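You operate a simulated robot arm through the tools that you are given. There is no shell and no other tool.

Carry out the task below with a simulated two-armed robot. There is one attempt and no reset: what you move stays moved.

TASK
Carry the cull tub with both arms and set it on the trailer bed.

Only the result counts: the job must be done as asked and must still hold three seconds after the hand-in. Knocking over, shifting, dropping, spilling or breaking anything else fails it.

THE ROBOT
Two 7-joint arms with two-finger parallel grippers on one trunk, on a base that moves. Base frame: it is fixed to the floor where the robot stands at the start and does not move with it; the origin is under the middle of the robot, x ahead of it, y to its left, z up. Units: mm, degrees, N and s.
The left shoulder is at the start at [71, 156, 1005], the right one opposite. Each reaches about 1231 mm from its shoulder. Places, roughly: cull tub [-2500, 1000, 750]; trailer bed [-4800, -1600, 600]. Payload 3.91 kg a hand.
The tool frame of a hand sits at the grasp point between the pads (the TCP): z along the fingers, y along the line on which they close. The tips reach 30 mm beyond it. Largest opening 110 mm; finger width 20, thickness 10; the body of the gripper, 48 by 112 mm, starts 55 mm behind the TCP.
Orientation is that of the tool frame in the base frame, as a unit quaternion [x, y, z, w]. With the fingers straight down and closing along the base's y, the tool's x points along the base's -x, its y along +y and its z along -z.

THE INTERFACE
- The arms move only by the tool step_arm. It takes "left_motion", "right_motion" or both (then of equal length, played together; a hand with none holds still); each is a list of rows, each a list of 7 numbers: the shift along the tool's x, y, z in mm, then the turn, a rotation vector about the tool's x, y, z in degrees, then the finger opening in mm, from 0 to 110. In form: [[x, y, z, rx, ry, rz, gripper], ...]. A call has 1 to 20 rows; each row shifts and turns the commanded pose from where the row before left it, along the tool's axes as they then stand. Each row takes 0.2 s and may step no farther than 50 mm and 8.6 degrees from the row before; otherwise, or with a gripper value out of range, the whole call is refused. A pose out of reach is approached as far as the arm can. The call stops where the force on the tool passes 40 N (or 10 N more than at its start, if that is more) or the arm is blocked; 0.2 s more then pass. The fingers move at their own pace (about 108 mm/s each) and stop on an object; they squeeze with about 25 N. The grip force told is the motor's: it shows also when the fingers shut on nothing. Time passes only in rows, and 0.2 s behind the last, so rows that do not move let the fingers close. It gives the time, the measured TCP pose, the force on the tool (base axes), the opening and the grip force at its end, in the units of the frame above (readings bear some noise), with the torque about the TCP (base axes, N m) and any sound that the robot's microphone picked up.
- Cameras (640 x 400 px; columns grow to the right, rows downward): "scene" is now at [141.6, 3.6, 1250.1]; the picture's right is [0.03, -1.00, 0.00], its down [-0.40, -0.01, -0.92] and it looks along [0.92, 0.03, -0.40] (base axes); focal length 266 px, centre (320, 200). "left" rides on the left gripper at [73, -17, -103] in its tool frame; the picture's right is [0.23, 0.97, 0.00], its down [-0.76, 0.18, -0.62] and it looks along [-0.61, 0.14, 0.78] (tool axes); focal length 222 px, centre (320, 200). "right" rides on the right gripper at [72, 17, -103] in its tool frame; the picture's right is [-0.23, 0.97, 0.00], its down [-0.76, -0.18, -0.62] and it looks along [-0.61, -0.14, 0.78] (tool axes); focal length 222 px, centre (320, 200).
- camera(camera): a new picture of that camera. The clock stands still meanwhile.
- raise_lower(by): slides the trunk up (or, below 0, down) by that many mm; the arms and the scene camera ride with it, the base frame stays. It gives what a move gives, with no picture.
- roll_base(legs): drives the robot by 1 to 6 legs, each [ahead, left, turn to the left] in mm, mm and degrees, along the robot's own axes; the way and the turn of a leg run together, so that a leg with both is an arc; at most 1500 mm and 180 degrees a leg. The arms and the cameras ride along, it lands a little off, and it stops where it bumps. It gives what a move gives.
- turn_head(pan, tilt): turns the head with the scene camera to pan (to the left, within 86 degrees either way) and tilt (down, from -29 to 69), counted from straight ahead of the robot. It gives what a move gives.
- pixel_to_xyz(camera, pixels): there is no depth. For up to 12 entries [column, row, z] of the newest picture of that camera ("zoom" is the newest enlarged one), the place [x, y] in the base frame at which the ray of that pixel passes the height z, good to about 2 mm. The clock stands still meanwhile.
- inspect(camera, box): a new picture of the part [left, top, right, bottom] of that camera's present view, enlarged. The clock stands still meanwhile.
- sign_off(): hands the job in; it is judged then, once.

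Leave the grippers open and the arms clear of the work at the hand-in unless told otherwise.

The tools are called after "Request:" by a JSON object that holds its "api" and its "payload". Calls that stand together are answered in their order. step_arm: Moves the arms, as the interface text tells. Its arguments: {"type":"object","properties":{"left_motion":{"type":"array"},"right_motion":{"type":"array"}},"required":[]} The other tools are called the same way: raise_lower (by) moves the trunk up or down; roll_base (legs) drives the base; turn_head (pan, tilt) turns the head that bears the scene camera; camera (camera) takes a picture; pixel_to_xyz (camera, pixels) gives the place at which the rays of pixels pass given heights; inspect (camera, box) takes an enlarged picture of a part of a camera's view; sign_off () hands the job in.

At the start:

```text
time_s: 0.0
left_position: [813.7, 418.2, 1005.8]
left_ee_rot: [0.0, 1.0, 0.0, -0.001]
left_wrist_force: [-0.1, -1.2, -0.5]
left_moment: [-0.02, 0.0, -0.02]
left_finger_gap: 110.0
left_grip_force: 0.0
right_position: [801.1, -377.7, 1032.6]
right_ee_rot: [0.0, 1.0, 0.0, 0.0]
right_wrist_force: [0.1, -1.1, 0.3]
right_moment: [-0.02, -0.02, 0.0]
right_finger_gap: 109.8
right_grip_force: 0.2
trunk travel left (down, up): [-450.0, 490.0]
robot x, y, heading: [3.1, -1.5, -0.2]
head pan, tilt (commanded): [1.8, 23.6]
```

scene: 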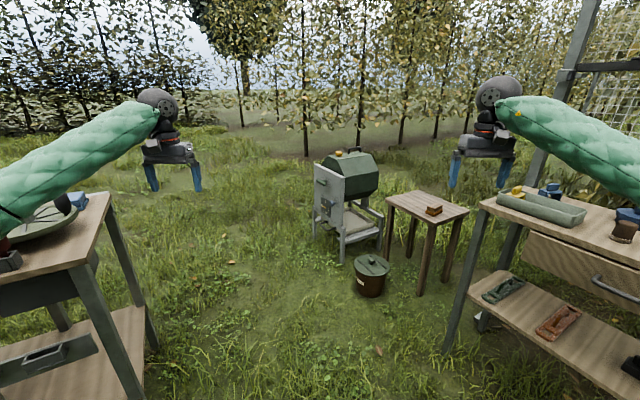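
right: 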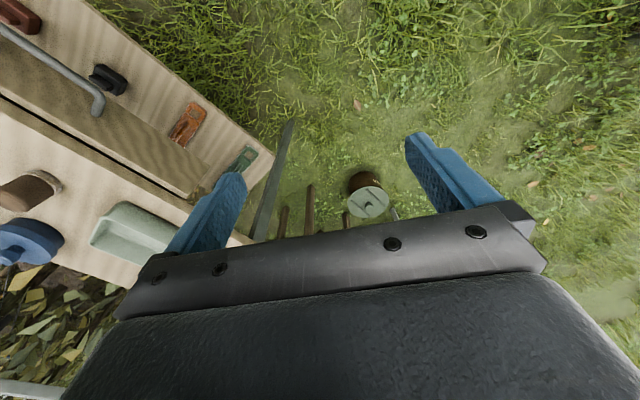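
left: 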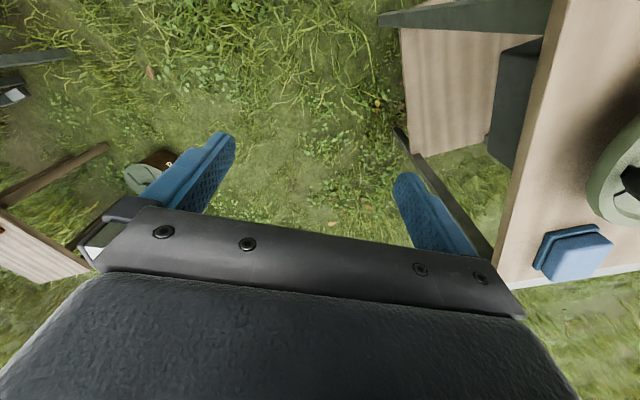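

The arms reach out ahead with benches close on the left and right. The tub and the trailer are both behind me. I'll pan the head left first to see what surrounds the robot before moving anything.

Request:
{"api": "turn_head", "payload": {"pan": 86, "tilt": 30}}

Request:
{"api": "camera", "payload": {"camera": "scene"}}

Request:
{"api": "turn_head", "payload": {"pan": -86, "tilt": 30}}

Request:
{"api": "camera", "payload": {"camera": "scene"}}

```text
time_s: 1.6
left_position: [813.4, 418.6, 1007.2]
left_ee_rot: [0.001, 1.0, 0.0, -0.001]
left_wrist_force: [0.4, 1.2, 0.0]
left_moment: [-0.02, 0.04, 0.03]
left_finger_gap: 109.6
left_grip_force: 0.0
right_position: [801.7, -378.3, 1031.7]
right_ee_rot: [0.0, 1.0, -0.001, -0.001]
right_wrist_force: [-0.1, -0.5, 0.0]
right_moment: [0.02, 0.0, 0.0]
right_finger_gap: 110.1
right_grip_force: 0.0
trunk travel left (down, up): [-450.0, 490.0]
robot x, y, heading: [-0.2, -0.5, -0.2]
head pan, tilt (commanded): [85.9, 30.0]
```

```text
taken
```

scene: 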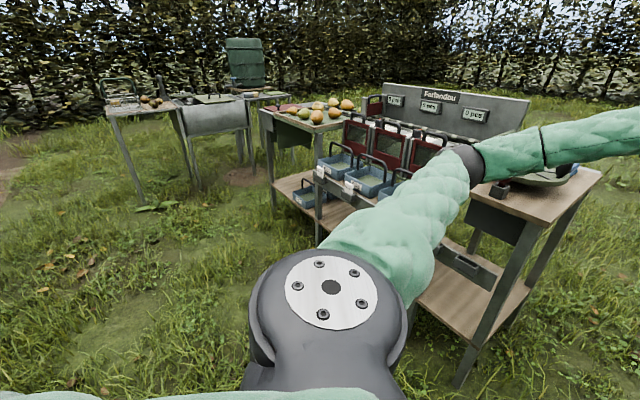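

```text
time_s: 4.2
left_position: [812.6, 417.1, 1005.9]
left_ee_rot: [0.0, 1.0, 0.0, -0.001]
left_wrist_force: [-0.3, -0.3, -0.1]
left_moment: [0.0, 0.01, -0.02]
left_finger_gap: 110.5
left_grip_force: 0.0
right_position: [801.6, -378.7, 1032.2]
right_ee_rot: [-0.001, 1.0, 0.0, 0.0]
right_wrist_force: [0.2, 0.0, -0.1]
right_moment: [0.02, 0.03, 0.0]
right_finger_gap: 110.2
right_grip_force: 0.1
trunk travel left (down, up): [-450.0, 490.0]
robot x, y, heading: [1.4, -0.1, -0.1]
head pan, tilt (commanded): [-85.9, 30.0]
```

```text
taken
```

scene: 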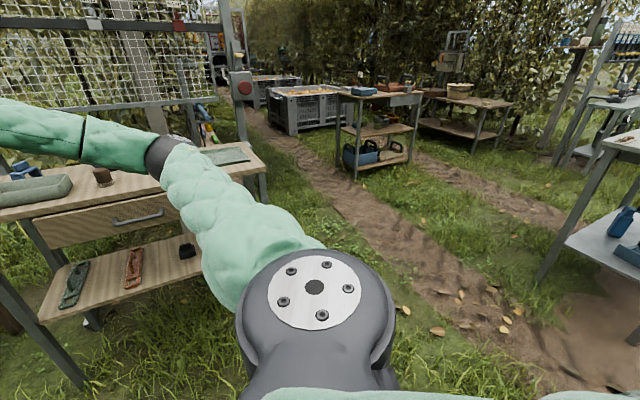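

On the right I see the near bench, a path, and tables farther to the right and behind. I'll measure some points in this picture: bench corners, table legs and ground.

Request:
{"api": "pixel_to_xyz", "payload": {"camera": "scene", "pixels": [[85, 385, 0], [265, 170, 850], [265, 200, 0], [540, 283, 0], [615, 140, 900], [565, 243, 500], [357, 178, 0], [410, 160, 0], [500, 330, 0], [620, 390, 0], [270, 130, 0], [475, 150, 0]]}}

Request:
{"api": "turn_head", "payload": {"pan": 86, "tilt": 30}}

Request:
{"api": "camera", "payload": {"camera": "scene"}}

Request:
{"api": "pixel_to_xyz", "payload": {"camera": "scene", "pixels": [[460, 385, 0], [525, 215, 900], [600, 170, 900], [275, 215, 0], [320, 240, 0], [145, 203, 0], [195, 190, 0], [262, 108, 900], [105, 108, 900], [100, 300, 0], [20, 300, 0], [5, 180, 0]]}}

```text
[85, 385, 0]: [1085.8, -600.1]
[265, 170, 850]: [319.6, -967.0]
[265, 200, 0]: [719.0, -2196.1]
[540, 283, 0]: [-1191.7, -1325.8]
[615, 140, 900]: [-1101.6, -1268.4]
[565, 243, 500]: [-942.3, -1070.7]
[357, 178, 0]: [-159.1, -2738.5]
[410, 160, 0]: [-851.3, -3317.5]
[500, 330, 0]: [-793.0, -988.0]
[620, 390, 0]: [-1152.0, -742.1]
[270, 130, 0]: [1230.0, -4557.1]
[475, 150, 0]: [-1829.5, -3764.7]
```

```text
time_s: 6.8
left_position: [813.0, 418.6, 1006.8]
left_ee_rot: [0.0, 1.0, 0.0, -0.001]
left_wrist_force: [0.0, -0.2, 0.1]
left_moment: [0.0, 0.03, 0.01]
left_finger_gap: 110.0
left_grip_force: 0.1
right_position: [801.4, -379.0, 1032.4]
right_ee_rot: [0.0, 1.0, 0.0, 0.0]
right_wrist_force: [0.3, -0.1, -0.3]
right_moment: [0.01, 0.03, 0.01]
right_finger_gap: 110.0
right_grip_force: 0.1
trunk travel left (down, up): [-450.0, 490.0]
robot x, y, heading: [-1.5, -0.9, -0.1]
head pan, tilt (commanded): [85.9, 30.0]
```

```text
taken
```

scene: 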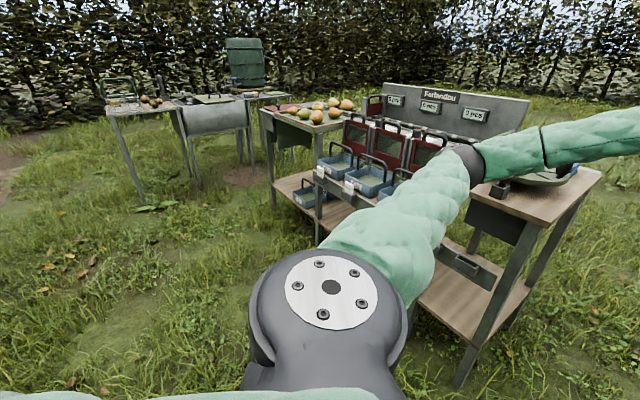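

```text
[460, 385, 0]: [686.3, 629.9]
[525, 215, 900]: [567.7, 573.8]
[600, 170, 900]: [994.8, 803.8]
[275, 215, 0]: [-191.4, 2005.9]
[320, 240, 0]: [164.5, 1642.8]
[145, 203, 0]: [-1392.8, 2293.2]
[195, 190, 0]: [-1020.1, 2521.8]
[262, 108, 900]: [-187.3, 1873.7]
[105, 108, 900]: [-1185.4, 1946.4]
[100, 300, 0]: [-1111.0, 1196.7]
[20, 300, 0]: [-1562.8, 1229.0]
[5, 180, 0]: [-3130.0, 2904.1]
```

The benches sit close to both hands, and the sign board, fruit and machines beside them all lie below the horizon row (~46), so they are lower than 1250 mm. I'll raise the trunk 400 mm so the arms clear them and the head sees farther. Then I'll look steeply down to the left and right to check the ground behind me.

Request:
{"api": "raise_lower", "payload": {"by": 400}}

Request:
{"api": "turn_head", "payload": {"pan": 86, "tilt": 60}}

Request:
{"api": "camera", "payload": {"camera": "scene"}}

Request:
{"api": "turn_head", "payload": {"pan": -86, "tilt": 60}}

Request:
{"api": "camera", "payload": {"camera": "scene"}}

```text
time_s: 10.6
left_position: [813.6, 418.4, 1406.4]
left_ee_rot: [0.0, 1.0, 0.001, -0.001]
left_wrist_force: [0.6, -0.1, 1.0]
left_moment: [0.01, -0.01, -0.03]
left_finger_gap: 109.7
left_grip_force: 0.1
right_position: [802.0, -378.9, 1432.5]
right_ee_rot: [0.001, 1.0, 0.001, 0.0]
right_wrist_force: [-0.4, 0.1, -0.7]
right_moment: [-0.01, -0.03, 0.01]
right_finger_gap: 110.0
right_grip_force: 0.1
trunk travel left (down, up): [-850.0, 90.0]
robot x, y, heading: [-0.2, -2.1, 0.3]
head pan, tilt (commanded): [85.9, 30.0]
```

```text
time_s: 11.6
left_position: [814.1, 417.4, 1407.3]
left_ee_rot: [0.0, 1.0, 0.0, 0.0]
left_wrist_force: [0.2, -0.5, 0.2]
left_moment: [0.02, -0.04, 0.0]
left_finger_gap: 109.9
left_grip_force: 0.1
right_position: [801.6, -378.3, 1433.0]
right_ee_rot: [0.0, 1.0, 0.0, 0.001]
right_wrist_force: [0.3, 0.0, 0.6]
right_moment: [-0.02, -0.01, 0.03]
right_finger_gap: 109.6
right_grip_force: 0.1
trunk travel left (down, up): [-850.0, 90.0]
robot x, y, heading: [0.1, 1.8, -0.1]
head pan, tilt (commanded): [85.9, 60.0]
```

```text
taken
```

scene: 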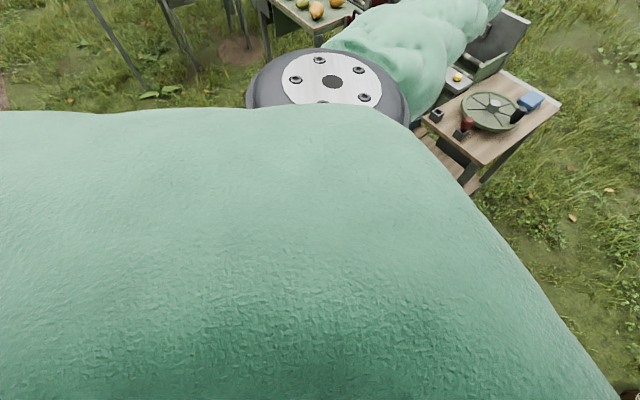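

```text
time_s: 14.2
left_position: [813.9, 419.0, 1407.0]
left_ee_rot: [0.0, 1.0, 0.001, -0.001]
left_wrist_force: [0.5, 0.8, -0.2]
left_moment: [-0.01, -0.03, -0.02]
left_finger_gap: 109.7
left_grip_force: 0.0
right_position: [803.0, -378.9, 1432.4]
right_ee_rot: [0.001, 1.0, 0.0, 0.0]
right_wrist_force: [-0.4, -1.0, 0.2]
right_moment: [0.03, 0.0, -0.01]
right_finger_gap: 109.8
right_grip_force: 0.2
trunk travel left (down, up): [-850.0, 90.0]
robot x, y, heading: [-1.2, -1.1, 0.0]
head pan, tilt (commanded): [-85.9, 60.0]
```

```text
taken
```

scene: 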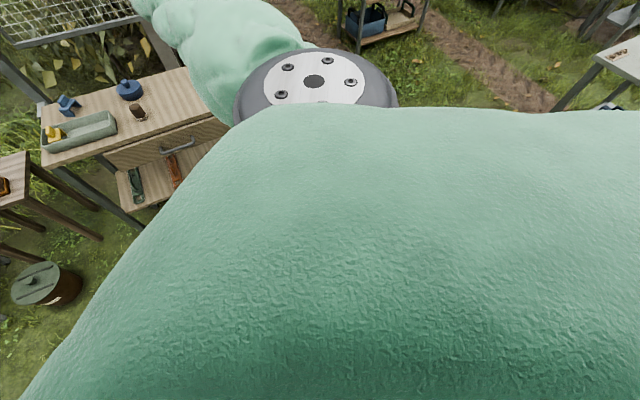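

The torso blocks the steep view behind me. With the hands at about 1400 mm nothing within reach on the left is that tall, since everything there was below 1250. I'll turn 90° left on the spot and look again.

Request:
{"api": "roll_base", "payload": {"legs": [[0, 0, 45], [0, 0, 45]]}}

Request:
{"api": "turn_head", "payload": {"pan": 70, "tilt": 25}}

Request:
{"api": "camera", "payload": {"camera": "scene"}}

```text
time_s: 18.7
left_position: [-412.4, 817.5, 1405.4]
left_ee_rot: [-0.704, 0.71, -0.001, -0.001]
left_wrist_force: [0.5, 0.2, -0.6]
left_moment: [0.02, 0.0, 0.0]
left_finger_gap: 109.9
left_grip_force: 0.0
right_position: [385.5, 799.7, 1432.3]
right_ee_rot: [-0.704, 0.71, 0.0, 0.0]
right_wrist_force: [-1.3, -0.5, -0.4]
right_moment: [0.0, -0.01, 0.01]
right_finger_gap: 110.1
right_grip_force: 0.1
trunk travel left (down, up): [-850.0, 90.0]
robot x, y, heading: [1.4, -0.6, 89.7]
head pan, tilt (commanded): [-85.9, 60.0]
```

```text
time_s: 21.1
left_position: [-412.3, 816.1, 1407.1]
left_ee_rot: [-0.705, 0.71, -0.001, 0.0]
left_wrist_force: [-0.1, 0.2, -0.2]
left_moment: [-0.05, 0.07, -0.02]
left_finger_gap: 109.9
left_grip_force: 0.1
right_position: [384.8, 798.9, 1432.7]
right_ee_rot: [-0.705, 0.71, 0.0, 0.0]
right_wrist_force: [0.2, 0.7, 0.1]
right_moment: [0.01, 0.02, 0.03]
right_finger_gap: 110.2
right_grip_force: 0.1
trunk travel left (down, up): [-850.0, 90.0]
robot x, y, heading: [2.3, 1.7, 89.5]
head pan, tilt (commanded): [70.0, 25.0]
```

```text
taken
```

scene: 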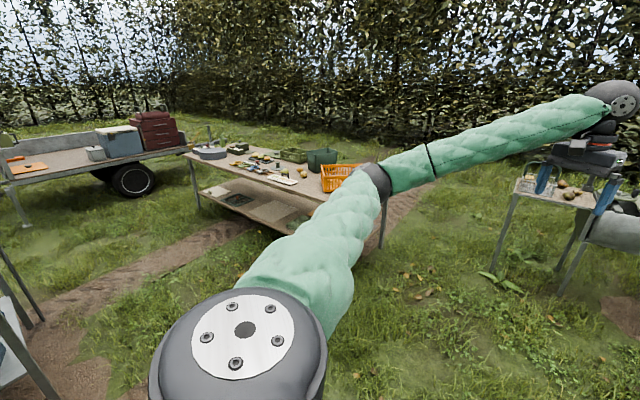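

Now I see a sorting table at (190–390, 145–240) with several containers, and the trailer at upper left (0–190, 110–200). I'll enlarge both.

Request:
{"api": "inspect", "payload": {"camera": "scene", "box": [180, 110, 400, 250]}}

Request:
{"api": "inspect", "payload": {"camera": "scene", "box": [0, 90, 200, 230]}}

Request:
{"api": "pixel_to_xyz", "payload": {"camera": "scene", "pixels": [[321, 165, 750], [340, 190, 750], [212, 160, 750], [196, 205, 0], [383, 245, 0], [25, 225, 0], [135, 195, 0], [12, 183, 600], [187, 148, 600], [40, 325, 0], [55, 395, 0], [495, 270, 0]]}}

```text
2.86 times, centred on (290, 180) of scene
```

zoom: 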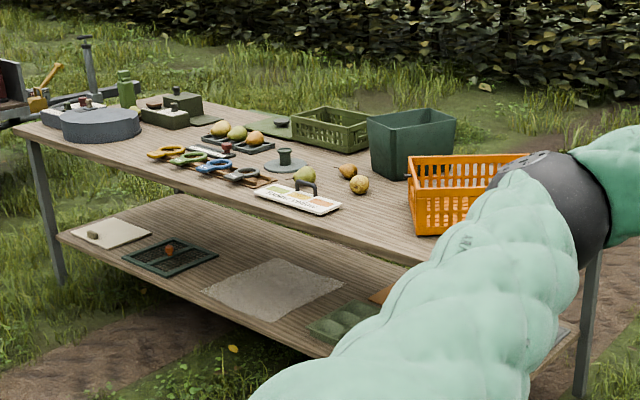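

```text
2.86 times, centred on (100, 160) of scene
```

zoom: 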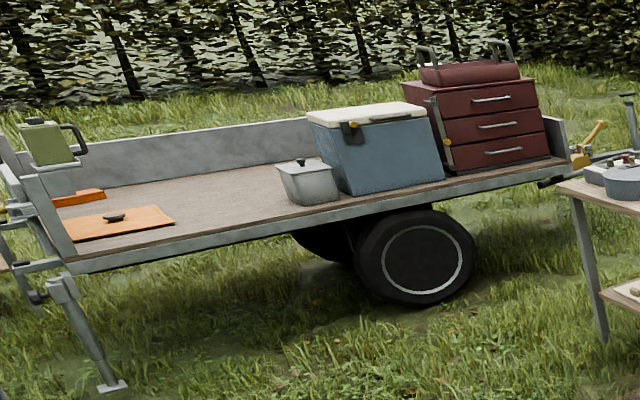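

```text
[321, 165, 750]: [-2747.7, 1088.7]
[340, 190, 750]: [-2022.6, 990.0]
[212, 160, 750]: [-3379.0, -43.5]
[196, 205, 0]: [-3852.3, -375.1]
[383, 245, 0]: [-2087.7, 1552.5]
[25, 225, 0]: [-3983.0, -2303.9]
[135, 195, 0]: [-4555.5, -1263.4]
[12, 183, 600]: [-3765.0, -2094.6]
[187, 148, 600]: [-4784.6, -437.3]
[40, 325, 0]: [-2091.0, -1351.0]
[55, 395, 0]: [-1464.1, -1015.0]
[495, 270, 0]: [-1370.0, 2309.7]
```

The sorting table holds a solid green bin (zoom 410,145), an orange crate and a green lattice crate. The trailer bed has a bare patch near zoom (230,185), between the orange board and the grey box. I'll measure the table edge, then turn the remaining 90° to face −x.

Request:
{"api": "pixel_to_xyz", "payload": {"camera": "scene", "pixels": [[183.4, 153.8, 750], [328.5, 201.7, 750], [240, 144, 750], [320, 175, 750], [290, 170, 750], [356, 165, 750], [60, 165, 600], [85, 160, 600]]}}

Request:
{"api": "roll_base", "payload": {"legs": [[0, 0, 45], [0, 0, 45]]}}

Request:
{"api": "turn_head", "payload": {"pan": 0, "tilt": 25}}

Request:
{"api": "camera", "payload": {"camera": "scene"}}

```text
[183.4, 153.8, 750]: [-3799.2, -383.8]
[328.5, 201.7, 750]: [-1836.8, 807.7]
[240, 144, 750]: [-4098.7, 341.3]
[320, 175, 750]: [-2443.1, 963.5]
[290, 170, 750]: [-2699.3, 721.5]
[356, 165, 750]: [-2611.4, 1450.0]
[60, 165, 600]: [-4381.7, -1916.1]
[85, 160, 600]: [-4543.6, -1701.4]
```

```text
time_s: 25.6
left_position: [-815.0, -414.4, 1406.6]
left_ee_rot: [1.0, -0.003, 0.002, 0.001]
left_wrist_force: [0.2, 0.6, 0.0]
left_moment: [0.0, -0.02, 0.02]
left_finger_gap: 110.1
left_grip_force: 0.1
right_position: [-800.1, 382.5, 1432.7]
right_ee_rot: [1.0, -0.002, 0.0, -0.001]
right_wrist_force: [-0.4, -0.1, 0.2]
right_moment: [0.02, -0.01, -0.01]
right_finger_gap: 109.8
right_grip_force: 0.0
trunk travel left (down, up): [-850.0, 90.0]
robot x, y, heading: [-0.2, -0.4, 179.8]
head pan, tilt (commanded): [70.0, 25.0]
```

```text
time_s: 27.0
left_position: [-815.4, -415.2, 1406.8]
left_ee_rot: [1.0, -0.002, 0.001, -0.001]
left_wrist_force: [-0.1, 0.7, 0.7]
left_moment: [0.02, -0.03, 0.03]
left_finger_gap: 109.8
left_grip_force: 0.1
right_position: [-801.3, 381.9, 1432.2]
right_ee_rot: [1.0, -0.001, 0.0, 0.0]
right_wrist_force: [0.4, 0.7, -0.1]
right_moment: [0.03, -0.05, -0.01]
right_finger_gap: 109.7
right_grip_force: 0.1
trunk travel left (down, up): [-850.0, 90.0]
robot x, y, heading: [-3.3, 0.5, 179.9]
head pan, tilt (commanded): [0.0, 25.0]
```

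```text
taken
```

scene: 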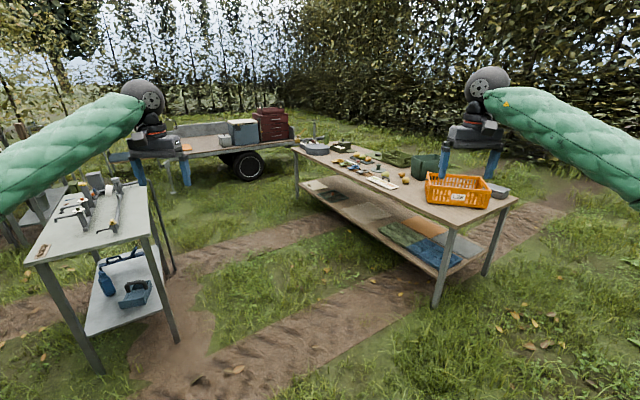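

Facing the area now. I'll enlarge the table and the containers on it to decide which one is the cull tub.

Request:
{"api": "inspect", "payload": {"camera": "scene", "box": [370, 130, 530, 230]}}

Request:
{"api": "pixel_to_xyz", "payload": {"camera": "scene", "pixels": [[437, 303, 0], [487, 274, 0], [298, 195, 0], [453, 228, 750], [515, 198, 750], [292, 150, 750], [428, 203, 750], [488, 208, 750], [412, 175, 750], [180, 190, 0], [175, 340, 0], [100, 372, 0]]}}

```text
4.00 times, centred on (450, 180) of scene
```

zoom: 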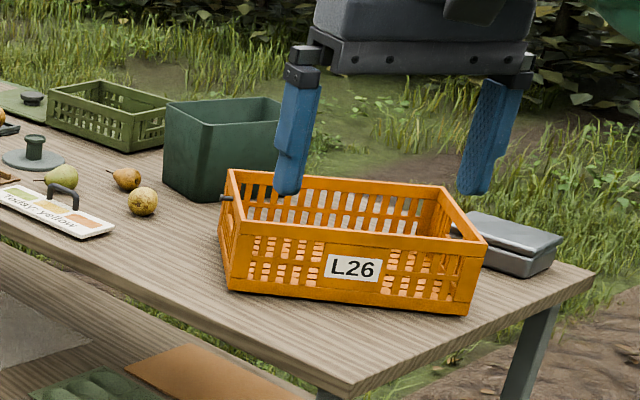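

```text
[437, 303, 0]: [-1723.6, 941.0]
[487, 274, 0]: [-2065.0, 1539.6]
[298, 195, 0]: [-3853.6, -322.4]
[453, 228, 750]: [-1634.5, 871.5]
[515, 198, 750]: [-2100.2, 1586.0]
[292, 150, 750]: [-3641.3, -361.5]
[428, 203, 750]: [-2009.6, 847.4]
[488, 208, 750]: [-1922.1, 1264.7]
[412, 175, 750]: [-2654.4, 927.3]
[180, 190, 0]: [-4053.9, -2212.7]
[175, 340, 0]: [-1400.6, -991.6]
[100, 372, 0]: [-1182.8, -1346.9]
```

The orange crate reads "L26" and stands near (-2000, 1050). The solid green bin stands near (-2650, 1000), much closer to the stated cull tub place, and it is the only solid-walled tub. The table front edge runs from (-1634, 871) to (-3641, -361). I'll drive 1300 mm ahead through the clear grass, with the arms high, and look closer.

Request:
{"api": "roll_base", "payload": {"legs": [[1300, 0, 0]]}}

Request:
{"api": "turn_head", "payload": {"pan": -35, "tilt": 30}}

Request:
{"api": "camera", "payload": {"camera": "scene"}}

```text
time_s: 33.5
left_position: [-2100.7, -429.5, 1407.1]
left_ee_rot: [1.0, 0.006, -0.001, 0.0]
left_wrist_force: [-0.3, 0.3, 0.2]
left_moment: [0.02, 0.0, 0.0]
left_finger_gap: 110.1
left_grip_force: 0.0
right_position: [-2098.6, 367.9, 1432.9]
right_ee_rot: [1.0, 0.004, 0.0, 0.0]
right_wrist_force: [0.0, -0.1, 0.5]
right_moment: [-0.03, 0.01, -0.01]
right_finger_gap: 109.8
right_grip_force: 0.1
trunk travel left (down, up): [-850.0, 90.0]
robot x, y, heading: [-1292.6, -2.6, -179.6]
head pan, tilt (commanded): [0.0, 25.0]
```

```text
time_s: 34.5
left_position: [-2101.4, -430.1, 1407.2]
left_ee_rot: [1.0, 0.005, 0.0, -0.001]
left_wrist_force: [0.1, 0.0, -0.2]
left_moment: [-0.02, 0.0, -0.01]
left_finger_gap: 110.1
left_grip_force: 0.1
right_position: [-2097.1, 367.8, 1432.0]
right_ee_rot: [1.0, 0.004, 0.001, 0.0]
right_wrist_force: [-0.7, 0.1, 1.3]
right_moment: [0.05, -0.03, 0.01]
right_finger_gap: 109.9
right_grip_force: 0.0
trunk travel left (down, up): [-850.0, 90.0]
robot x, y, heading: [-1291.0, 0.5, -179.3]
head pan, tilt (commanded): [-35.0, 30.0]
```

```text
taken
```

scene: 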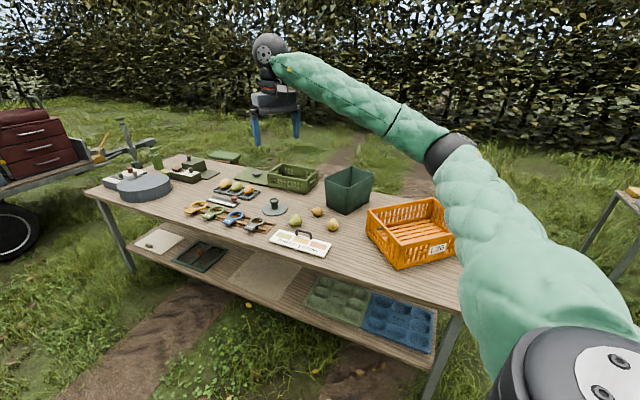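

Request:
{"api": "inspect", "payload": {"camera": "scene", "box": [260, 150, 460, 275]}}

Request:
{"api": "inspect", "payload": {"camera": "scene", "box": [80, 130, 280, 255]}}

Request:
{"api": "pixel_to_xyz", "payload": {"camera": "scene", "pixels": [[325, 205, 750], [347, 213, 750], [370, 200, 750], [405, 270, 750], [368, 233, 750], [297, 225, 750], [333, 230, 750], [130, 272, 0], [430, 395, 0], [87, 193, 750], [455, 312, 750]]}}

```text
3.20 times, centred on (360, 212) of scene
```

zoom: 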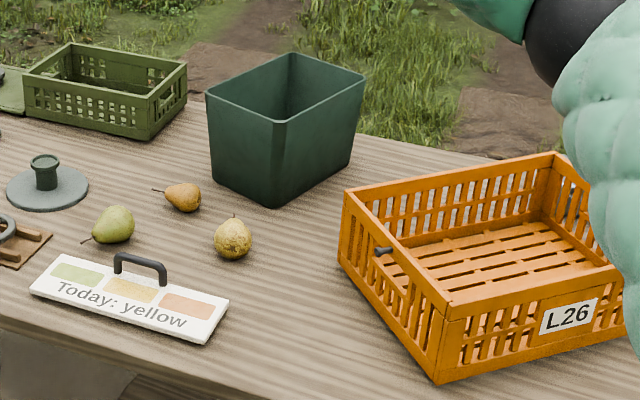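

```text
3.20 times, centred on (180, 192) of scene
```

zoom: 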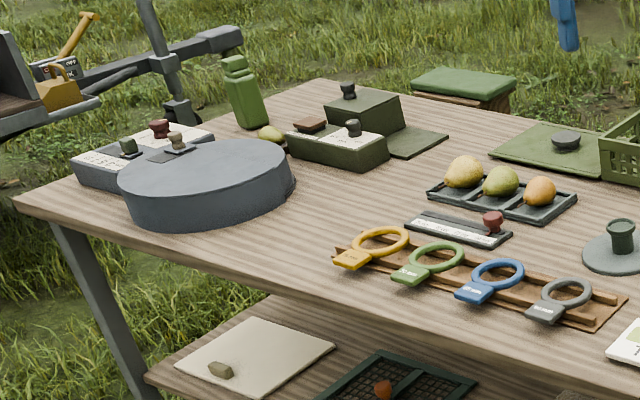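

```text
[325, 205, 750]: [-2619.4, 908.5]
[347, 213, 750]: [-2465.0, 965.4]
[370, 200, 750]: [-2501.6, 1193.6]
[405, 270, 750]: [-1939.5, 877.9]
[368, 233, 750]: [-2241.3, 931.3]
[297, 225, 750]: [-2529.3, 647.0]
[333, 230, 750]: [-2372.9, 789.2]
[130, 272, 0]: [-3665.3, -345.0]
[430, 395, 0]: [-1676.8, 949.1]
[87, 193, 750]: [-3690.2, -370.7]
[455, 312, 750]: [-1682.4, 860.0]
```

The green bin at zoom (285,130) is solid-walled and empty-looking. Its bottom corners come out near (-2619,908), (-2465,965) and (-2501,1193), so its centre is about (-2560,1050), which matches the stated cull tub place. Next I'll look straight down in front to learn the size of my base.

Request:
{"api": "turn_head", "payload": {"pan": 0, "tilt": 69}}

Request:
{"api": "camera", "payload": {"camera": "scene"}}

```text
time_s: 35.6
left_position: [-2100.7, -429.8, 1406.6]
left_ee_rot: [1.0, 0.004, 0.001, 0.0]
left_wrist_force: [-0.4, 0.8, -0.5]
left_moment: [0.0, 0.0, 0.01]
left_finger_gap: 109.9
left_grip_force: 0.0
right_position: [-2097.6, 368.0, 1433.0]
right_ee_rot: [1.0, 0.005, 0.0, 0.001]
right_wrist_force: [0.5, -0.2, 1.0]
right_moment: [-0.02, 0.04, -0.01]
right_finger_gap: 110.0
right_grip_force: 0.1
trunk travel left (down, up): [-850.0, 90.0]
robot x, y, heading: [-1291.9, -1.9, -179.5]
head pan, tilt (commanded): [0.0, 68.8]
```

```text
taken
```

scene: 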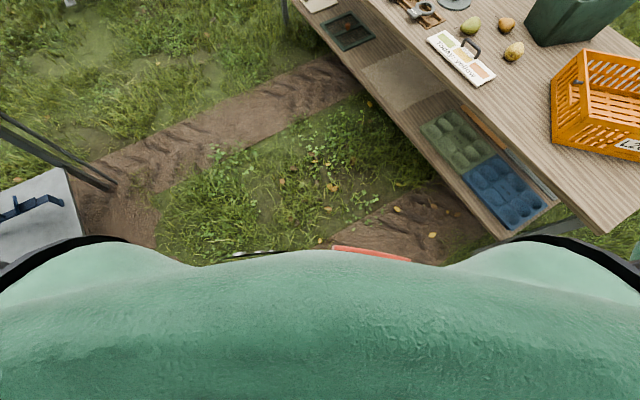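

A red strip shows at (370,253) and a dark line at (260,253), just beyond my chest. They may be the front of my base. I'll enlarge and measure them.

Request:
{"api": "inspect", "payload": {"camera": "scene", "box": [200, 210, 440, 290]}}

Request:
{"api": "pixel_to_xyz", "payload": {"camera": "scene", "pixels": [[335, 247, 0], [408, 260, 0], [335, 247, 250], [408, 260, 250], [240, 255, 250], [285, 251, 250], [335, 247, 600]]}}

```text
2.67 times, centred on (320, 250) of scene
```

zoom: 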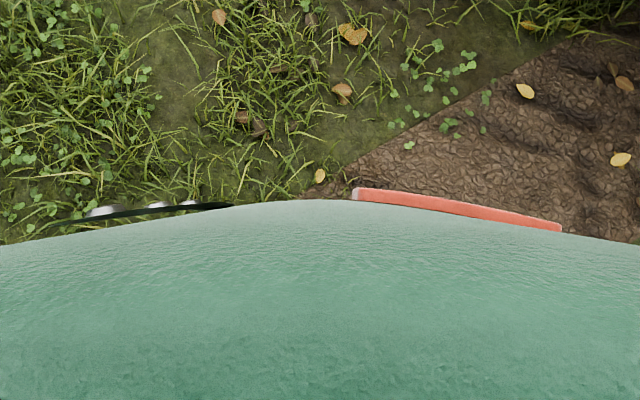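

```text
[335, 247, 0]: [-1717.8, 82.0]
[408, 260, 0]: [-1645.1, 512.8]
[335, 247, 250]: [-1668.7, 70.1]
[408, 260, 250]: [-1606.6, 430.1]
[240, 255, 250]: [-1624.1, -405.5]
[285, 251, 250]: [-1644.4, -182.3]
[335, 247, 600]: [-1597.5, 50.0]
```

The base reaches at most about 400 mm ahead of its centre, because any more would show past the chest. The table front normal points along heading about 121.5°. I'll drive to about (-1870,-75), then turn right to face the tub squarely, staying well back from the edge.

Request:
{"api": "roll_base", "payload": {"legs": [[578, 68, 0], [0, 0, -59]]}}

Request:
{"api": "turn_head", "payload": {"pan": 0, "tilt": 40}}

Request:
{"api": "camera", "payload": {"camera": "scene"}}

```text
time_s: 41.5
left_position: [-2648.5, 404.1, 1407.9]
left_ee_rot: [0.871, -0.492, 0.001, 0.0]
left_wrist_force: [-0.1, -0.3, -0.6]
left_moment: [-0.02, 0.02, 0.0]
left_finger_gap: 110.0
left_grip_force: 0.0
right_position: [-1961.7, 806.8, 1432.6]
right_ee_rot: [0.871, -0.491, 0.001, 0.0]
right_wrist_force: [0.3, -0.4, -0.1]
right_moment: [0.0, 0.02, 0.06]
right_finger_gap: 109.9
right_grip_force: 0.0
trunk travel left (down, up): [-850.0, 90.0]
robot x, y, heading: [-1872.2, -76.2, 121.5]
head pan, tilt (commanded): [0.0, 68.8]
```

```text
time_s: 42.4
left_position: [-2649.0, 403.9, 1407.1]
left_ee_rot: [0.871, -0.491, 0.001, 0.001]
left_wrist_force: [0.2, -0.1, -0.1]
left_moment: [-0.02, -0.01, -0.02]
left_finger_gap: 109.8
left_grip_force: 0.1
right_position: [-1961.0, 807.2, 1433.1]
right_ee_rot: [0.871, -0.491, 0.0, 0.0]
right_wrist_force: [0.9, 0.7, 0.1]
right_moment: [-0.05, 0.03, 0.0]
right_finger_gap: 110.2
right_grip_force: 0.0
trunk travel left (down, up): [-850.0, 90.0]
robot x, y, heading: [-1870.7, -73.8, 121.3]
head pan, tilt (commanded): [0.0, 40.0]
```

```text
taken
```

scene: 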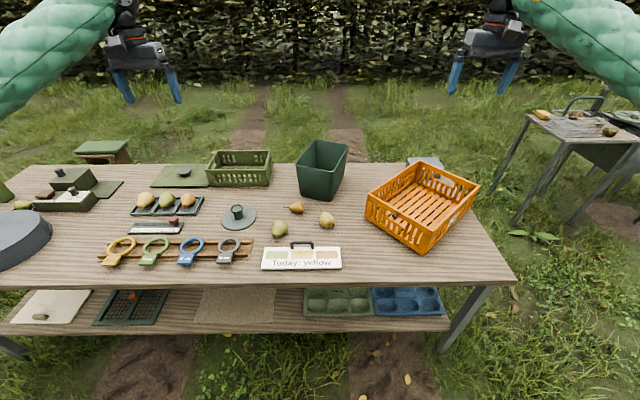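

Good view of the table. I'll enlarge the tub around (320,170) to read its corners.

Request:
{"api": "inspect", "payload": {"camera": "scene", "box": [260, 120, 420, 220]}}

Request:
{"api": "pixel_to_xyz", "payload": {"camera": "scene", "pixels": [[0, 290, 750], [514, 281, 750], [448, 330, 350], [440, 165, 750]]}}

```text
4.00 times, centred on (340, 170) of scene
```

zoom: 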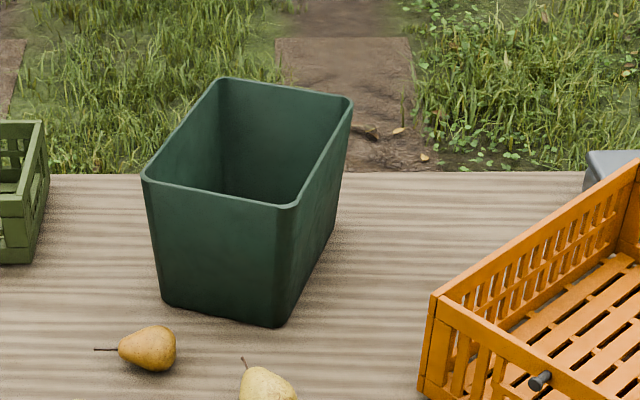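

```text
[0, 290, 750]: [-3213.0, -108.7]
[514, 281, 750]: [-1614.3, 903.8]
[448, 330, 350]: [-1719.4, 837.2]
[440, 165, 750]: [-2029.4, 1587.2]
```

I'll cast rays for the tub's bottom corners (zoom 160,305; 278,327) and rim corners (143,180; 292,207; 350,100; 222,78) at several heights, to triangulate against the earlier view.

Request:
{"api": "pixel_to_xyz", "payload": {"camera": "zoom", "pixels": [[160, 305, 750], [278, 327, 750], [278, 327, 850], [278, 327, 650], [143, 180, 950], [292, 207, 950], [350, 100, 950], [222, 78, 950], [143, 180, 1050], [292, 207, 1050], [350, 100, 1050], [222, 78, 1050]]}}

```text
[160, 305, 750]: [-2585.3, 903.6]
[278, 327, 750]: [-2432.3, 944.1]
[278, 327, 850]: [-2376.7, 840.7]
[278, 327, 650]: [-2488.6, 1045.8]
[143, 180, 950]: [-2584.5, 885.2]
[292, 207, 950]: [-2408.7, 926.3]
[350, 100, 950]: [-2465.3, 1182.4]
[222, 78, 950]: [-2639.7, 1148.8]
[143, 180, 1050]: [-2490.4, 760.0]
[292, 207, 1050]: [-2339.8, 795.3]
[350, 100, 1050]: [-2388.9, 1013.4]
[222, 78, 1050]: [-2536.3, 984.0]
```

The tub's rim comes out at about z 945, its top about 180 × 262 mm, its centre about (-2528,1041), with its long axis along about 103°. I'll grip the middles of the two long walls, one finger inside and one outside. First I'll creep 190 mm closer and look straight down to check the gap between table edge and base.

Request:
{"api": "roll_base", "payload": {"legs": [[190, -18, 0]]}}

Request:
{"api": "turn_head", "payload": {"pan": 0, "tilt": 69}}

Request:
{"api": "camera", "payload": {"camera": "scene"}}

```text
time_s: 44.0
left_position: [-2730.8, 576.1, 1407.6]
left_ee_rot: [0.871, -0.492, 0.0, 0.0]
left_wrist_force: [0.3, 0.5, -0.1]
left_moment: [0.02, 0.02, 0.0]
left_finger_gap: 109.7
left_grip_force: 0.0
right_position: [-2042.6, 977.4, 1435.0]
right_ee_rot: [0.871, -0.492, -0.001, 0.0]
right_wrist_force: [-0.5, -0.1, -0.1]
right_moment: [-0.01, 0.01, 0.0]
right_finger_gap: 110.0
right_grip_force: 0.0
trunk travel left (down, up): [-850.0, 90.0]
robot x, y, heading: [-1952.6, 96.4, 121.1]
head pan, tilt (commanded): [0.0, 40.0]
```

```text
time_s: 44.9
left_position: [-2730.8, 577.1, 1407.7]
left_ee_rot: [0.871, -0.492, 0.001, 0.0]
left_wrist_force: [0.5, -0.1, -0.2]
left_moment: [0.02, -0.01, -0.02]
left_finger_gap: 109.9
left_grip_force: 0.0
right_position: [-2042.7, 979.2, 1433.6]
right_ee_rot: [0.871, -0.491, 0.0, 0.0]
right_wrist_force: [0.4, -0.2, -1.1]
right_moment: [-0.05, 0.05, 0.02]
right_finger_gap: 110.5
right_grip_force: 0.0
trunk travel left (down, up): [-850.0, 90.0]
robot x, y, heading: [-1948.9, 98.8, 121.1]
head pan, tilt (commanded): [0.0, 68.8]
```

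```text
taken
```

scene: 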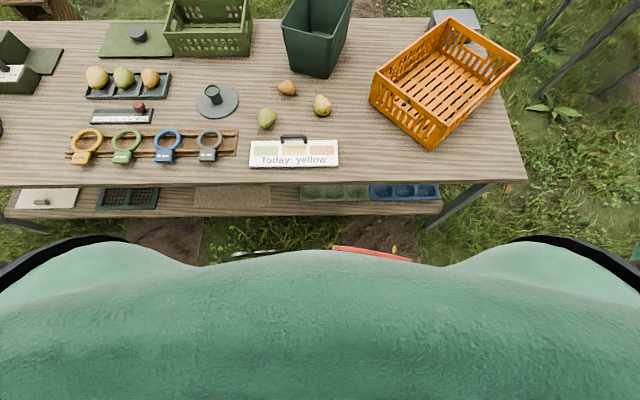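

The table edge (row 183) and shelf edge (row 213) still sit clear of the red strip (row 250). I'll measure these.

Request:
{"api": "pixel_to_xyz", "payload": {"camera": "scene", "pixels": [[320, 183, 750], [320, 213, 300], [320, 213, 400], [335, 248, 250], [335, 248, 400], [335, 248, 100], [250, 183, 750], [450, 181, 750]]}}

Request:
{"api": "inspect", "payload": {"camera": "scene", "box": [240, 0, 400, 100]}}

```text
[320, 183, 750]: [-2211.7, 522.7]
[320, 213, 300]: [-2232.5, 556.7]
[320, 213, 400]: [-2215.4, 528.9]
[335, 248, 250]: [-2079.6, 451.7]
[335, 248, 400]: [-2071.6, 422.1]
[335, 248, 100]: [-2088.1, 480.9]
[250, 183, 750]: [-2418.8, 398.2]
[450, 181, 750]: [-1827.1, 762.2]
```

```text
4.00 times, centred on (320, 50) of scene
```

zoom: 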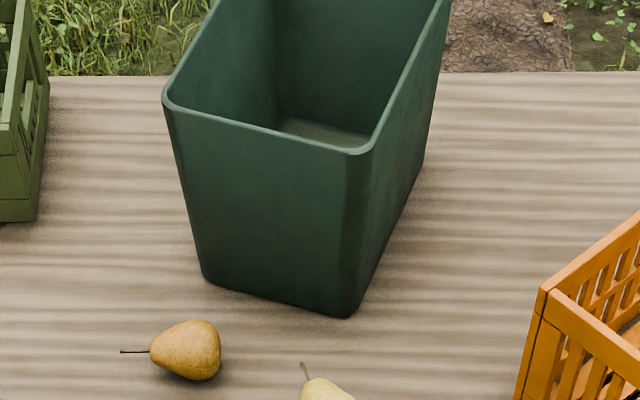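

The edge is 499 mm ahead of my centre and the base front is at about 370, so I have room for 60 mm more. I'll advance that, then re-measure the tub.

Request:
{"api": "roll_base", "payload": {"legs": [[60, 5, 0]]}}

Request:
{"api": "turn_head", "payload": {"pan": 0, "tilt": 50}}

Request:
{"api": "inspect", "payload": {"camera": "scene", "box": [240, 60, 400, 160]}}

```text
time_s: 45.9
left_position: [-2760.1, 610.9, 1417.2]
left_ee_rot: [0.872, -0.49, -0.006, -0.003]
left_wrist_force: [-1.2, -0.7, 1.2]
left_moment: [0.06, 0.01, 0.01]
left_finger_gap: 110.1
left_grip_force: 0.0
right_position: [-2072.2, 1014.5, 1443.6]
right_ee_rot: [0.871, -0.491, -0.005, -0.004]
right_wrist_force: [0.3, -0.4, 1.6]
right_moment: [0.02, 0.02, 0.02]
right_finger_gap: 109.9
right_grip_force: 0.1
trunk travel left (down, up): [-850.0, 90.0]
robot x, y, heading: [-1988.3, 148.9, 121.1]
head pan, tilt (commanded): [0.0, 68.8]
```

```text
time_s: 46.7
left_position: [-2767.9, 624.1, 1406.1]
left_ee_rot: [0.872, -0.489, 0.001, 0.001]
left_wrist_force: [-0.4, -0.1, -0.3]
left_moment: [-0.04, 0.04, -0.03]
left_finger_gap: 110.0
left_grip_force: 0.0
right_position: [-2080.0, 1029.0, 1432.6]
right_ee_rot: [0.871, -0.491, 0.0, 0.0]
right_wrist_force: [-0.5, 0.2, 0.1]
right_moment: [-0.01, -0.02, 0.02]
right_finger_gap: 109.9
right_grip_force: 0.1
trunk travel left (down, up): [-850.0, 90.0]
robot x, y, heading: [-1989.4, 145.2, 121.4]
head pan, tilt (commanded): [0.0, 50.0]
```

```text
4.00 times, centred on (320, 110) of scene
```

zoom: 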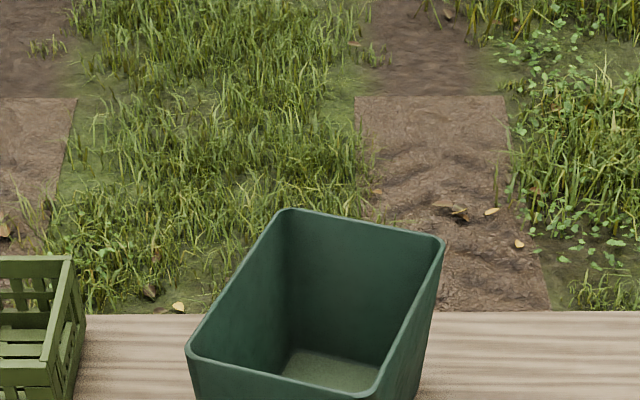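

That moved the full 60 mm with no bump. I need the tub lower in the view, so I'll enlarge the rows below.

Request:
{"api": "inspect", "payload": {"camera": "scene", "box": [240, 95, 400, 195]}}

```text
4.00 times, centred on (320, 145) of scene
```

zoom: 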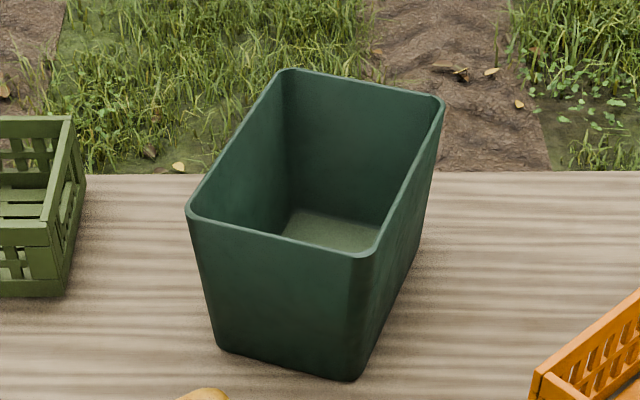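

I'll cast the rim corners (FL 185,209; FR 379,256; BR 447,97; BL 282,67), the mid-points of the long-wall rims, and the bottom front corners.

Request:
{"api": "pixel_to_xyz", "payload": {"camera": "zoom", "pixels": [[215, 351, 750], [357, 383, 750], [185, 209, 945], [379, 256, 945], [447, 97, 945], [282, 67, 945], [185, 209, 935], [379, 256, 935], [379, 256, 955], [215, 351, 760], [357, 383, 760], [320, 172, 750]]}}

```text
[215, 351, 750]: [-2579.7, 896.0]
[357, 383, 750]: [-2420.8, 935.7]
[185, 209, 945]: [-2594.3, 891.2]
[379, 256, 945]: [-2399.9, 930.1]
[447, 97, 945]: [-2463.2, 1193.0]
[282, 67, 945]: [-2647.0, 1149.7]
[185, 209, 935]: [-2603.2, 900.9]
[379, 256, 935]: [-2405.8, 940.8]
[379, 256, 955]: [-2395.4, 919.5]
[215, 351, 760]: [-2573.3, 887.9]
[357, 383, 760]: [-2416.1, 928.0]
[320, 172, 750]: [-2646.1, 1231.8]
```

The rim centre is about (-2525,1037), the yaw about 12.4° and the rim height about 950. The wall grip points are left (-2614,1017) and right (-2434,1057). I'll first yaw both hands by 19° about tool z, then bring them over the walls at z ≈ 1250, well above the rim.

Request:
{"api": "step_arm", "payload": {"left_motion": [[0, 0, 0, 0, 0, 6.33, 110], [0, 0, 0, 0, 0, 6.33, 110], [0, 0, 0, 0, 0, 6.33, 110], [-35.07, -23.47, 15.6, 0, 0, 0, 110], [-35.07, -23.47, 15.6, 0, 0, 0, 110], [-35.07, -23.47, 15.6, 0, 0, 0, 110], [-35.07, -23.47, 15.6, 0, 0, 0, 110], [-35.07, -23.47, 15.6, 0, 0, 0, 110]], "right_motion": [[0, 0, 0, 0, 0, 6.33, 110], [0, 0, 0, 0, 0, 6.33, 110], [0, 0, 0, 0, 0, 6.33, 110], [-10.33, 33.99, 18.2, 0, 0, 0, 110], [-10.33, 33.99, 18.2, 0, 0, 0, 110], [-10.33, 33.99, 18.2, 0, 0, 0, 110], [-10.33, 33.99, 18.2, 0, 0, 0, 110], [-10.33, 33.99, 18.2, 0, 0, 0, 110]]}}

Request:
{"api": "camera", "payload": {"camera": "scene"}}

```text
time_s: 48.5
left_position: [-2691.7, 821.9, 1328.1]
left_ee_rot: [0.779, -0.627, 0.001, 0.0]
left_wrist_force: [-0.4, 0.1, -0.2]
left_moment: [-0.03, -0.01, -0.01]
left_finger_gap: 110.0
left_grip_force: 0.0
right_position: [-2255.6, 1044.2, 1341.8]
right_ee_rot: [0.778, -0.629, -0.001, 0.0]
right_wrist_force: [0.0, 0.2, -0.9]
right_moment: [-0.05, 0.0, 0.0]
right_finger_gap: 109.8
right_grip_force: 0.0
trunk travel left (down, up): [-850.0, 90.0]
robot x, y, heading: [-1985.0, 141.5, 121.3]
head pan, tilt (commanded): [0.0, 50.0]
```

```text
taken
```

scene: 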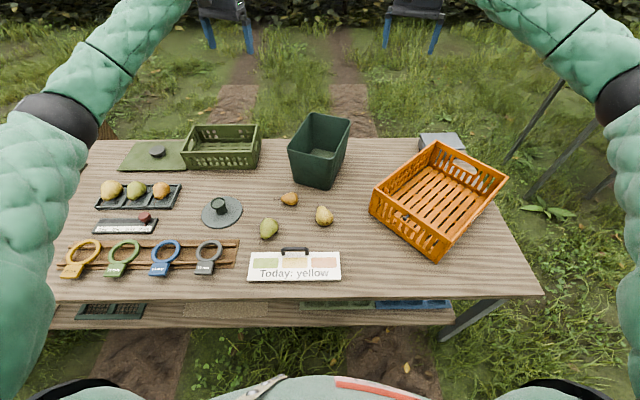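

The yaw is right and the motion is clear. I'll do the second half, to just above the two walls at z 1250.

Request:
{"api": "step_arm", "payload": {"left_motion": [[-34.8, -23.6, 15.6, 0, 0, 0, 110], [-34.8, -23.6, 15.6, 0, 0, 0, 110], [-34.8, -23.6, 15.6, 0, 0, 0, 110], [-34.8, -23.6, 15.6, 0, 0, 0, 110], [-34.8, -23.6, 15.6, 0, 0, 0, 110]], "right_motion": [[-10.2, 34.3, 18.4, 0, 0, 0, 110], [-10.2, 34.3, 18.4, 0, 0, 0, 110], [-10.2, 34.3, 18.4, 0, 0, 0, 110], [-10.2, 34.3, 18.4, 0, 0, 0, 110], [-10.2, 34.3, 18.4, 0, 0, 0, 110]]}}

Request:
{"api": "camera", "payload": {"camera": "scene"}}

Request:
{"api": "camera", "payload": {"camera": "left"}}

Request:
{"api": "camera", "payload": {"camera": "right"}}

```text
time_s: 49.7
left_position: [-2611.1, 1015.3, 1251.1]
left_ee_rot: [0.779, -0.627, 0.0, 0.001]
left_wrist_force: [0.9, 0.3, -0.7]
left_moment: [0.0, 0.0, 0.03]
left_finger_gap: 110.0
left_grip_force: 0.1
right_position: [-2433.4, 1058.1, 1248.0]
right_ee_rot: [0.778, -0.628, -0.001, -0.001]
right_wrist_force: [-0.4, -1.4, -0.1]
right_moment: [-0.02, 0.0, -0.01]
right_finger_gap: 109.5
right_grip_force: 0.1
trunk travel left (down, up): [-850.0, 90.0]
robot x, y, heading: [-1987.5, 147.2, 121.3]
head pan, tilt (commanded): [0.0, 50.0]
```

```text
taken
```

scene: 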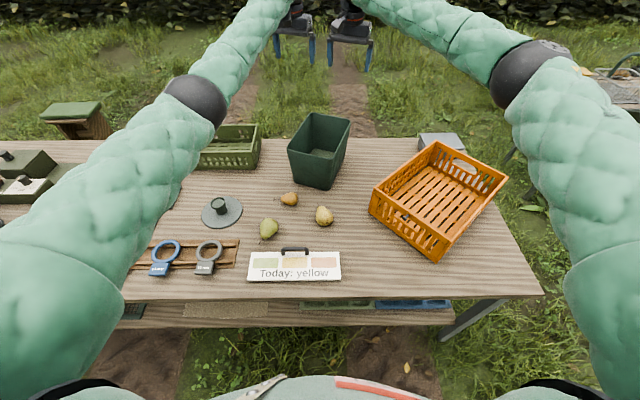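

```text
taken
```

left: 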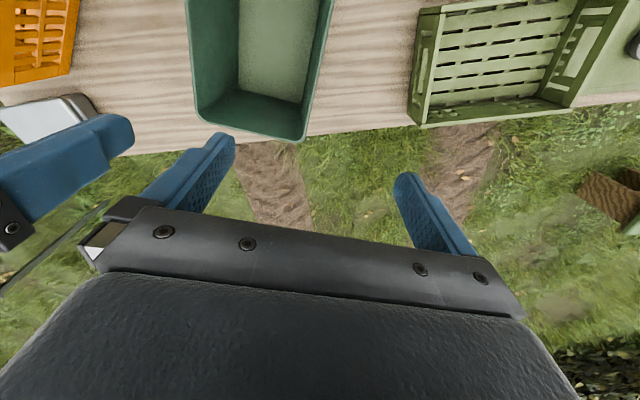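

```text
taken
```

right: 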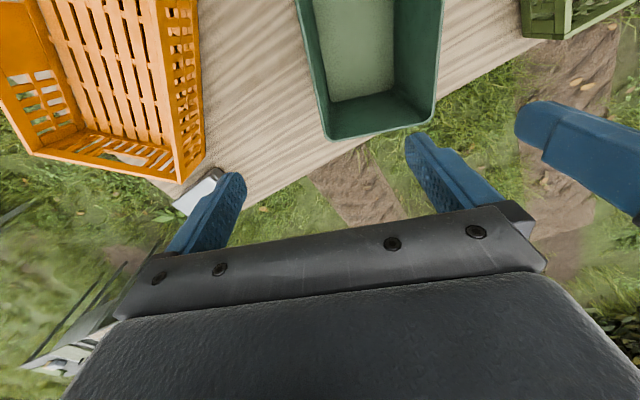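

The hands hang over the tub's back half, and the wrist cameras show the tub between them. I'll triangulate the rim's far corners from both wrist cameras: left picture (305,138) and (203,112), right picture (433,127) and (328,137).

Request:
{"api": "inspect", "payload": {"camera": "left", "box": [160, 0, 400, 150]}}

Request:
{"api": "inspect", "payload": {"camera": "right", "box": [260, 0, 500, 150]}}

```text
2.67 times, centred on (280, 75) of left
```

zoom: 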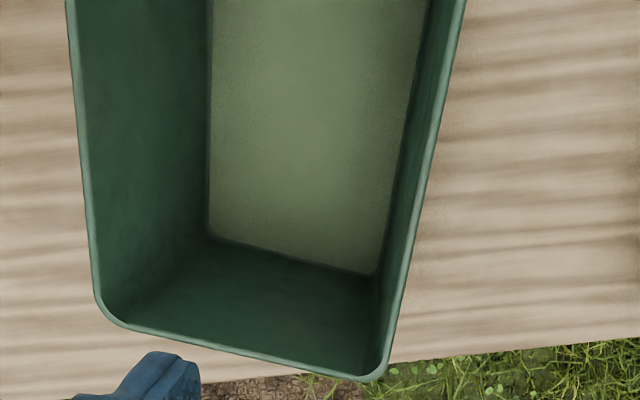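

```text
2.67 times, centred on (380, 75) of right
```

zoom: 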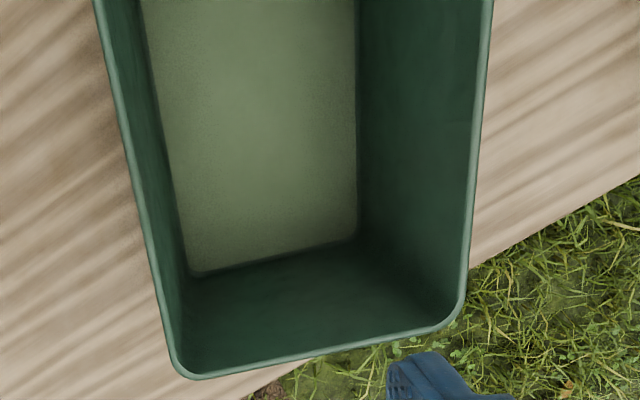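

I've fitted the virtual rim corners. In the left picture, far-right is (196.8,121.1) and far-left is (303.6,144.8). In the right picture, far-right is (325.4,144.2) and far-left is (433.6,121.1). I'll cast them at several heights.

Request:
{"api": "pixel_to_xyz", "payload": {"camera": "left", "pixels": [[196.8, 121.1, 930], [196.8, 121.1, 950], [196.8, 121.1, 970], [303.6, 144.8, 930], [303.6, 144.8, 950], [303.6, 144.8, 970], [333.5, 7.5, 950], [186, 7.5, 950]]}}

Request:
{"api": "pixel_to_xyz", "payload": {"camera": "right", "pixels": [[325.4, 144.2, 930], [325.4, 144.2, 950], [325.4, 144.2, 970], [433.6, 121.1, 930], [433.6, 121.1, 950], [433.6, 121.1, 970], [444.1, 7.5, 950], [296.5, 7.5, 950]]}}

```text
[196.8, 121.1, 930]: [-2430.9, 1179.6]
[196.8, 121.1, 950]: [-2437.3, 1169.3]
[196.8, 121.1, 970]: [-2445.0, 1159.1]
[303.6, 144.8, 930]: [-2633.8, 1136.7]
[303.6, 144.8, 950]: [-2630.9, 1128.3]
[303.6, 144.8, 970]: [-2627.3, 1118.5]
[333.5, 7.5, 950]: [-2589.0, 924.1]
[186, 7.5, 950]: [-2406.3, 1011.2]
```

```text
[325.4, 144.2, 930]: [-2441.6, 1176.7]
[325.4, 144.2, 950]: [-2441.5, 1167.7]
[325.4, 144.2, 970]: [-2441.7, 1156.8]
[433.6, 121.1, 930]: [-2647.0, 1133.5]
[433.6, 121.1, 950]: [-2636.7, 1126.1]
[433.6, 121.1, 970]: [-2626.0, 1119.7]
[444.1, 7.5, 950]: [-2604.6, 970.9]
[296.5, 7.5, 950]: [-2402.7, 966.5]
```

The two wrist cameras agree best at a rim height of about 965, with the rim 192 × 257 mm and its centre about (-2510,1016). The grip points become left (-2599,997) and right (-2421,1035). I'll shift the hands sideways by the small correction, then lower the trunk 200 mm. That brings the tips to about 1020, still above the rim.

Request:
{"api": "step_arm", "payload": {"left_motion": [[10.2, -3.7, 0, 0, 0, 0, 110], [10.2, -3.7, 0, 0, 0, 0, 110]], "right_motion": [[12.6, -3.9, 0, 0, 0, 0, 110], [12.6, -3.9, 0, 0, 0, 0, 110]]}}

Request:
{"api": "raise_lower", "payload": {"by": -200}}

Request:
{"api": "camera", "payload": {"camera": "left"}}

Request:
{"api": "camera", "payload": {"camera": "right"}}

Request:
{"api": "camera", "payload": {"camera": "scene"}}

```text
time_s: 50.3
left_position: [-2598.6, 996.1, 1252.9]
left_ee_rot: [0.779, -0.627, 0.0, 0.0]
left_wrist_force: [0.1, 0.1, 0.3]
left_moment: [-0.01, 0.0, 0.02]
left_finger_gap: 110.1
left_grip_force: 0.1
right_position: [-2420.6, 1032.6, 1252.1]
right_ee_rot: [0.778, -0.628, -0.001, 0.0]
right_wrist_force: [0.9, -0.6, 0.5]
right_moment: [0.02, -0.02, -0.01]
right_finger_gap: 109.9
right_grip_force: 0.0
trunk travel left (down, up): [-850.0, 90.0]
robot x, y, heading: [-1991.1, 148.1, 121.0]
head pan, tilt (commanded): [0.0, 50.0]
```

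```text
time_s: 52.5
left_position: [-2598.7, 995.7, 1052.9]
left_ee_rot: [0.779, -0.627, -0.001, 0.0]
left_wrist_force: [0.7, -0.5, 1.0]
left_moment: [-0.03, 0.0, 0.01]
left_finger_gap: 109.9
left_grip_force: 0.1
right_position: [-2420.1, 1031.8, 1051.6]
right_ee_rot: [0.778, -0.628, -0.003, 0.0]
right_wrist_force: [0.2, -0.2, 0.5]
right_moment: [0.0, 0.0, -0.01]
right_finger_gap: 110.0
right_grip_force: 0.1
trunk travel left (down, up): [-650.0, 290.0]
robot x, y, heading: [-1988.8, 146.4, 121.1]
head pan, tilt (commanded): [0.0, 50.0]
```

```text
taken
```

left: 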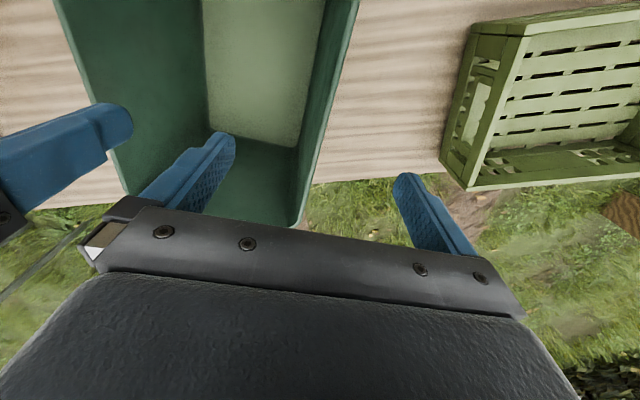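

```text
taken
```

right: 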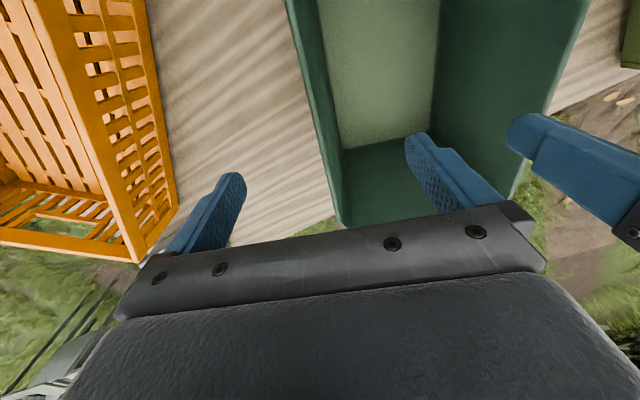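

```text
taken
```

scene: 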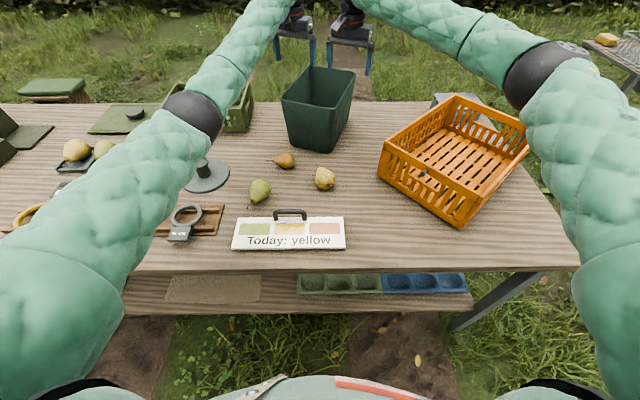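

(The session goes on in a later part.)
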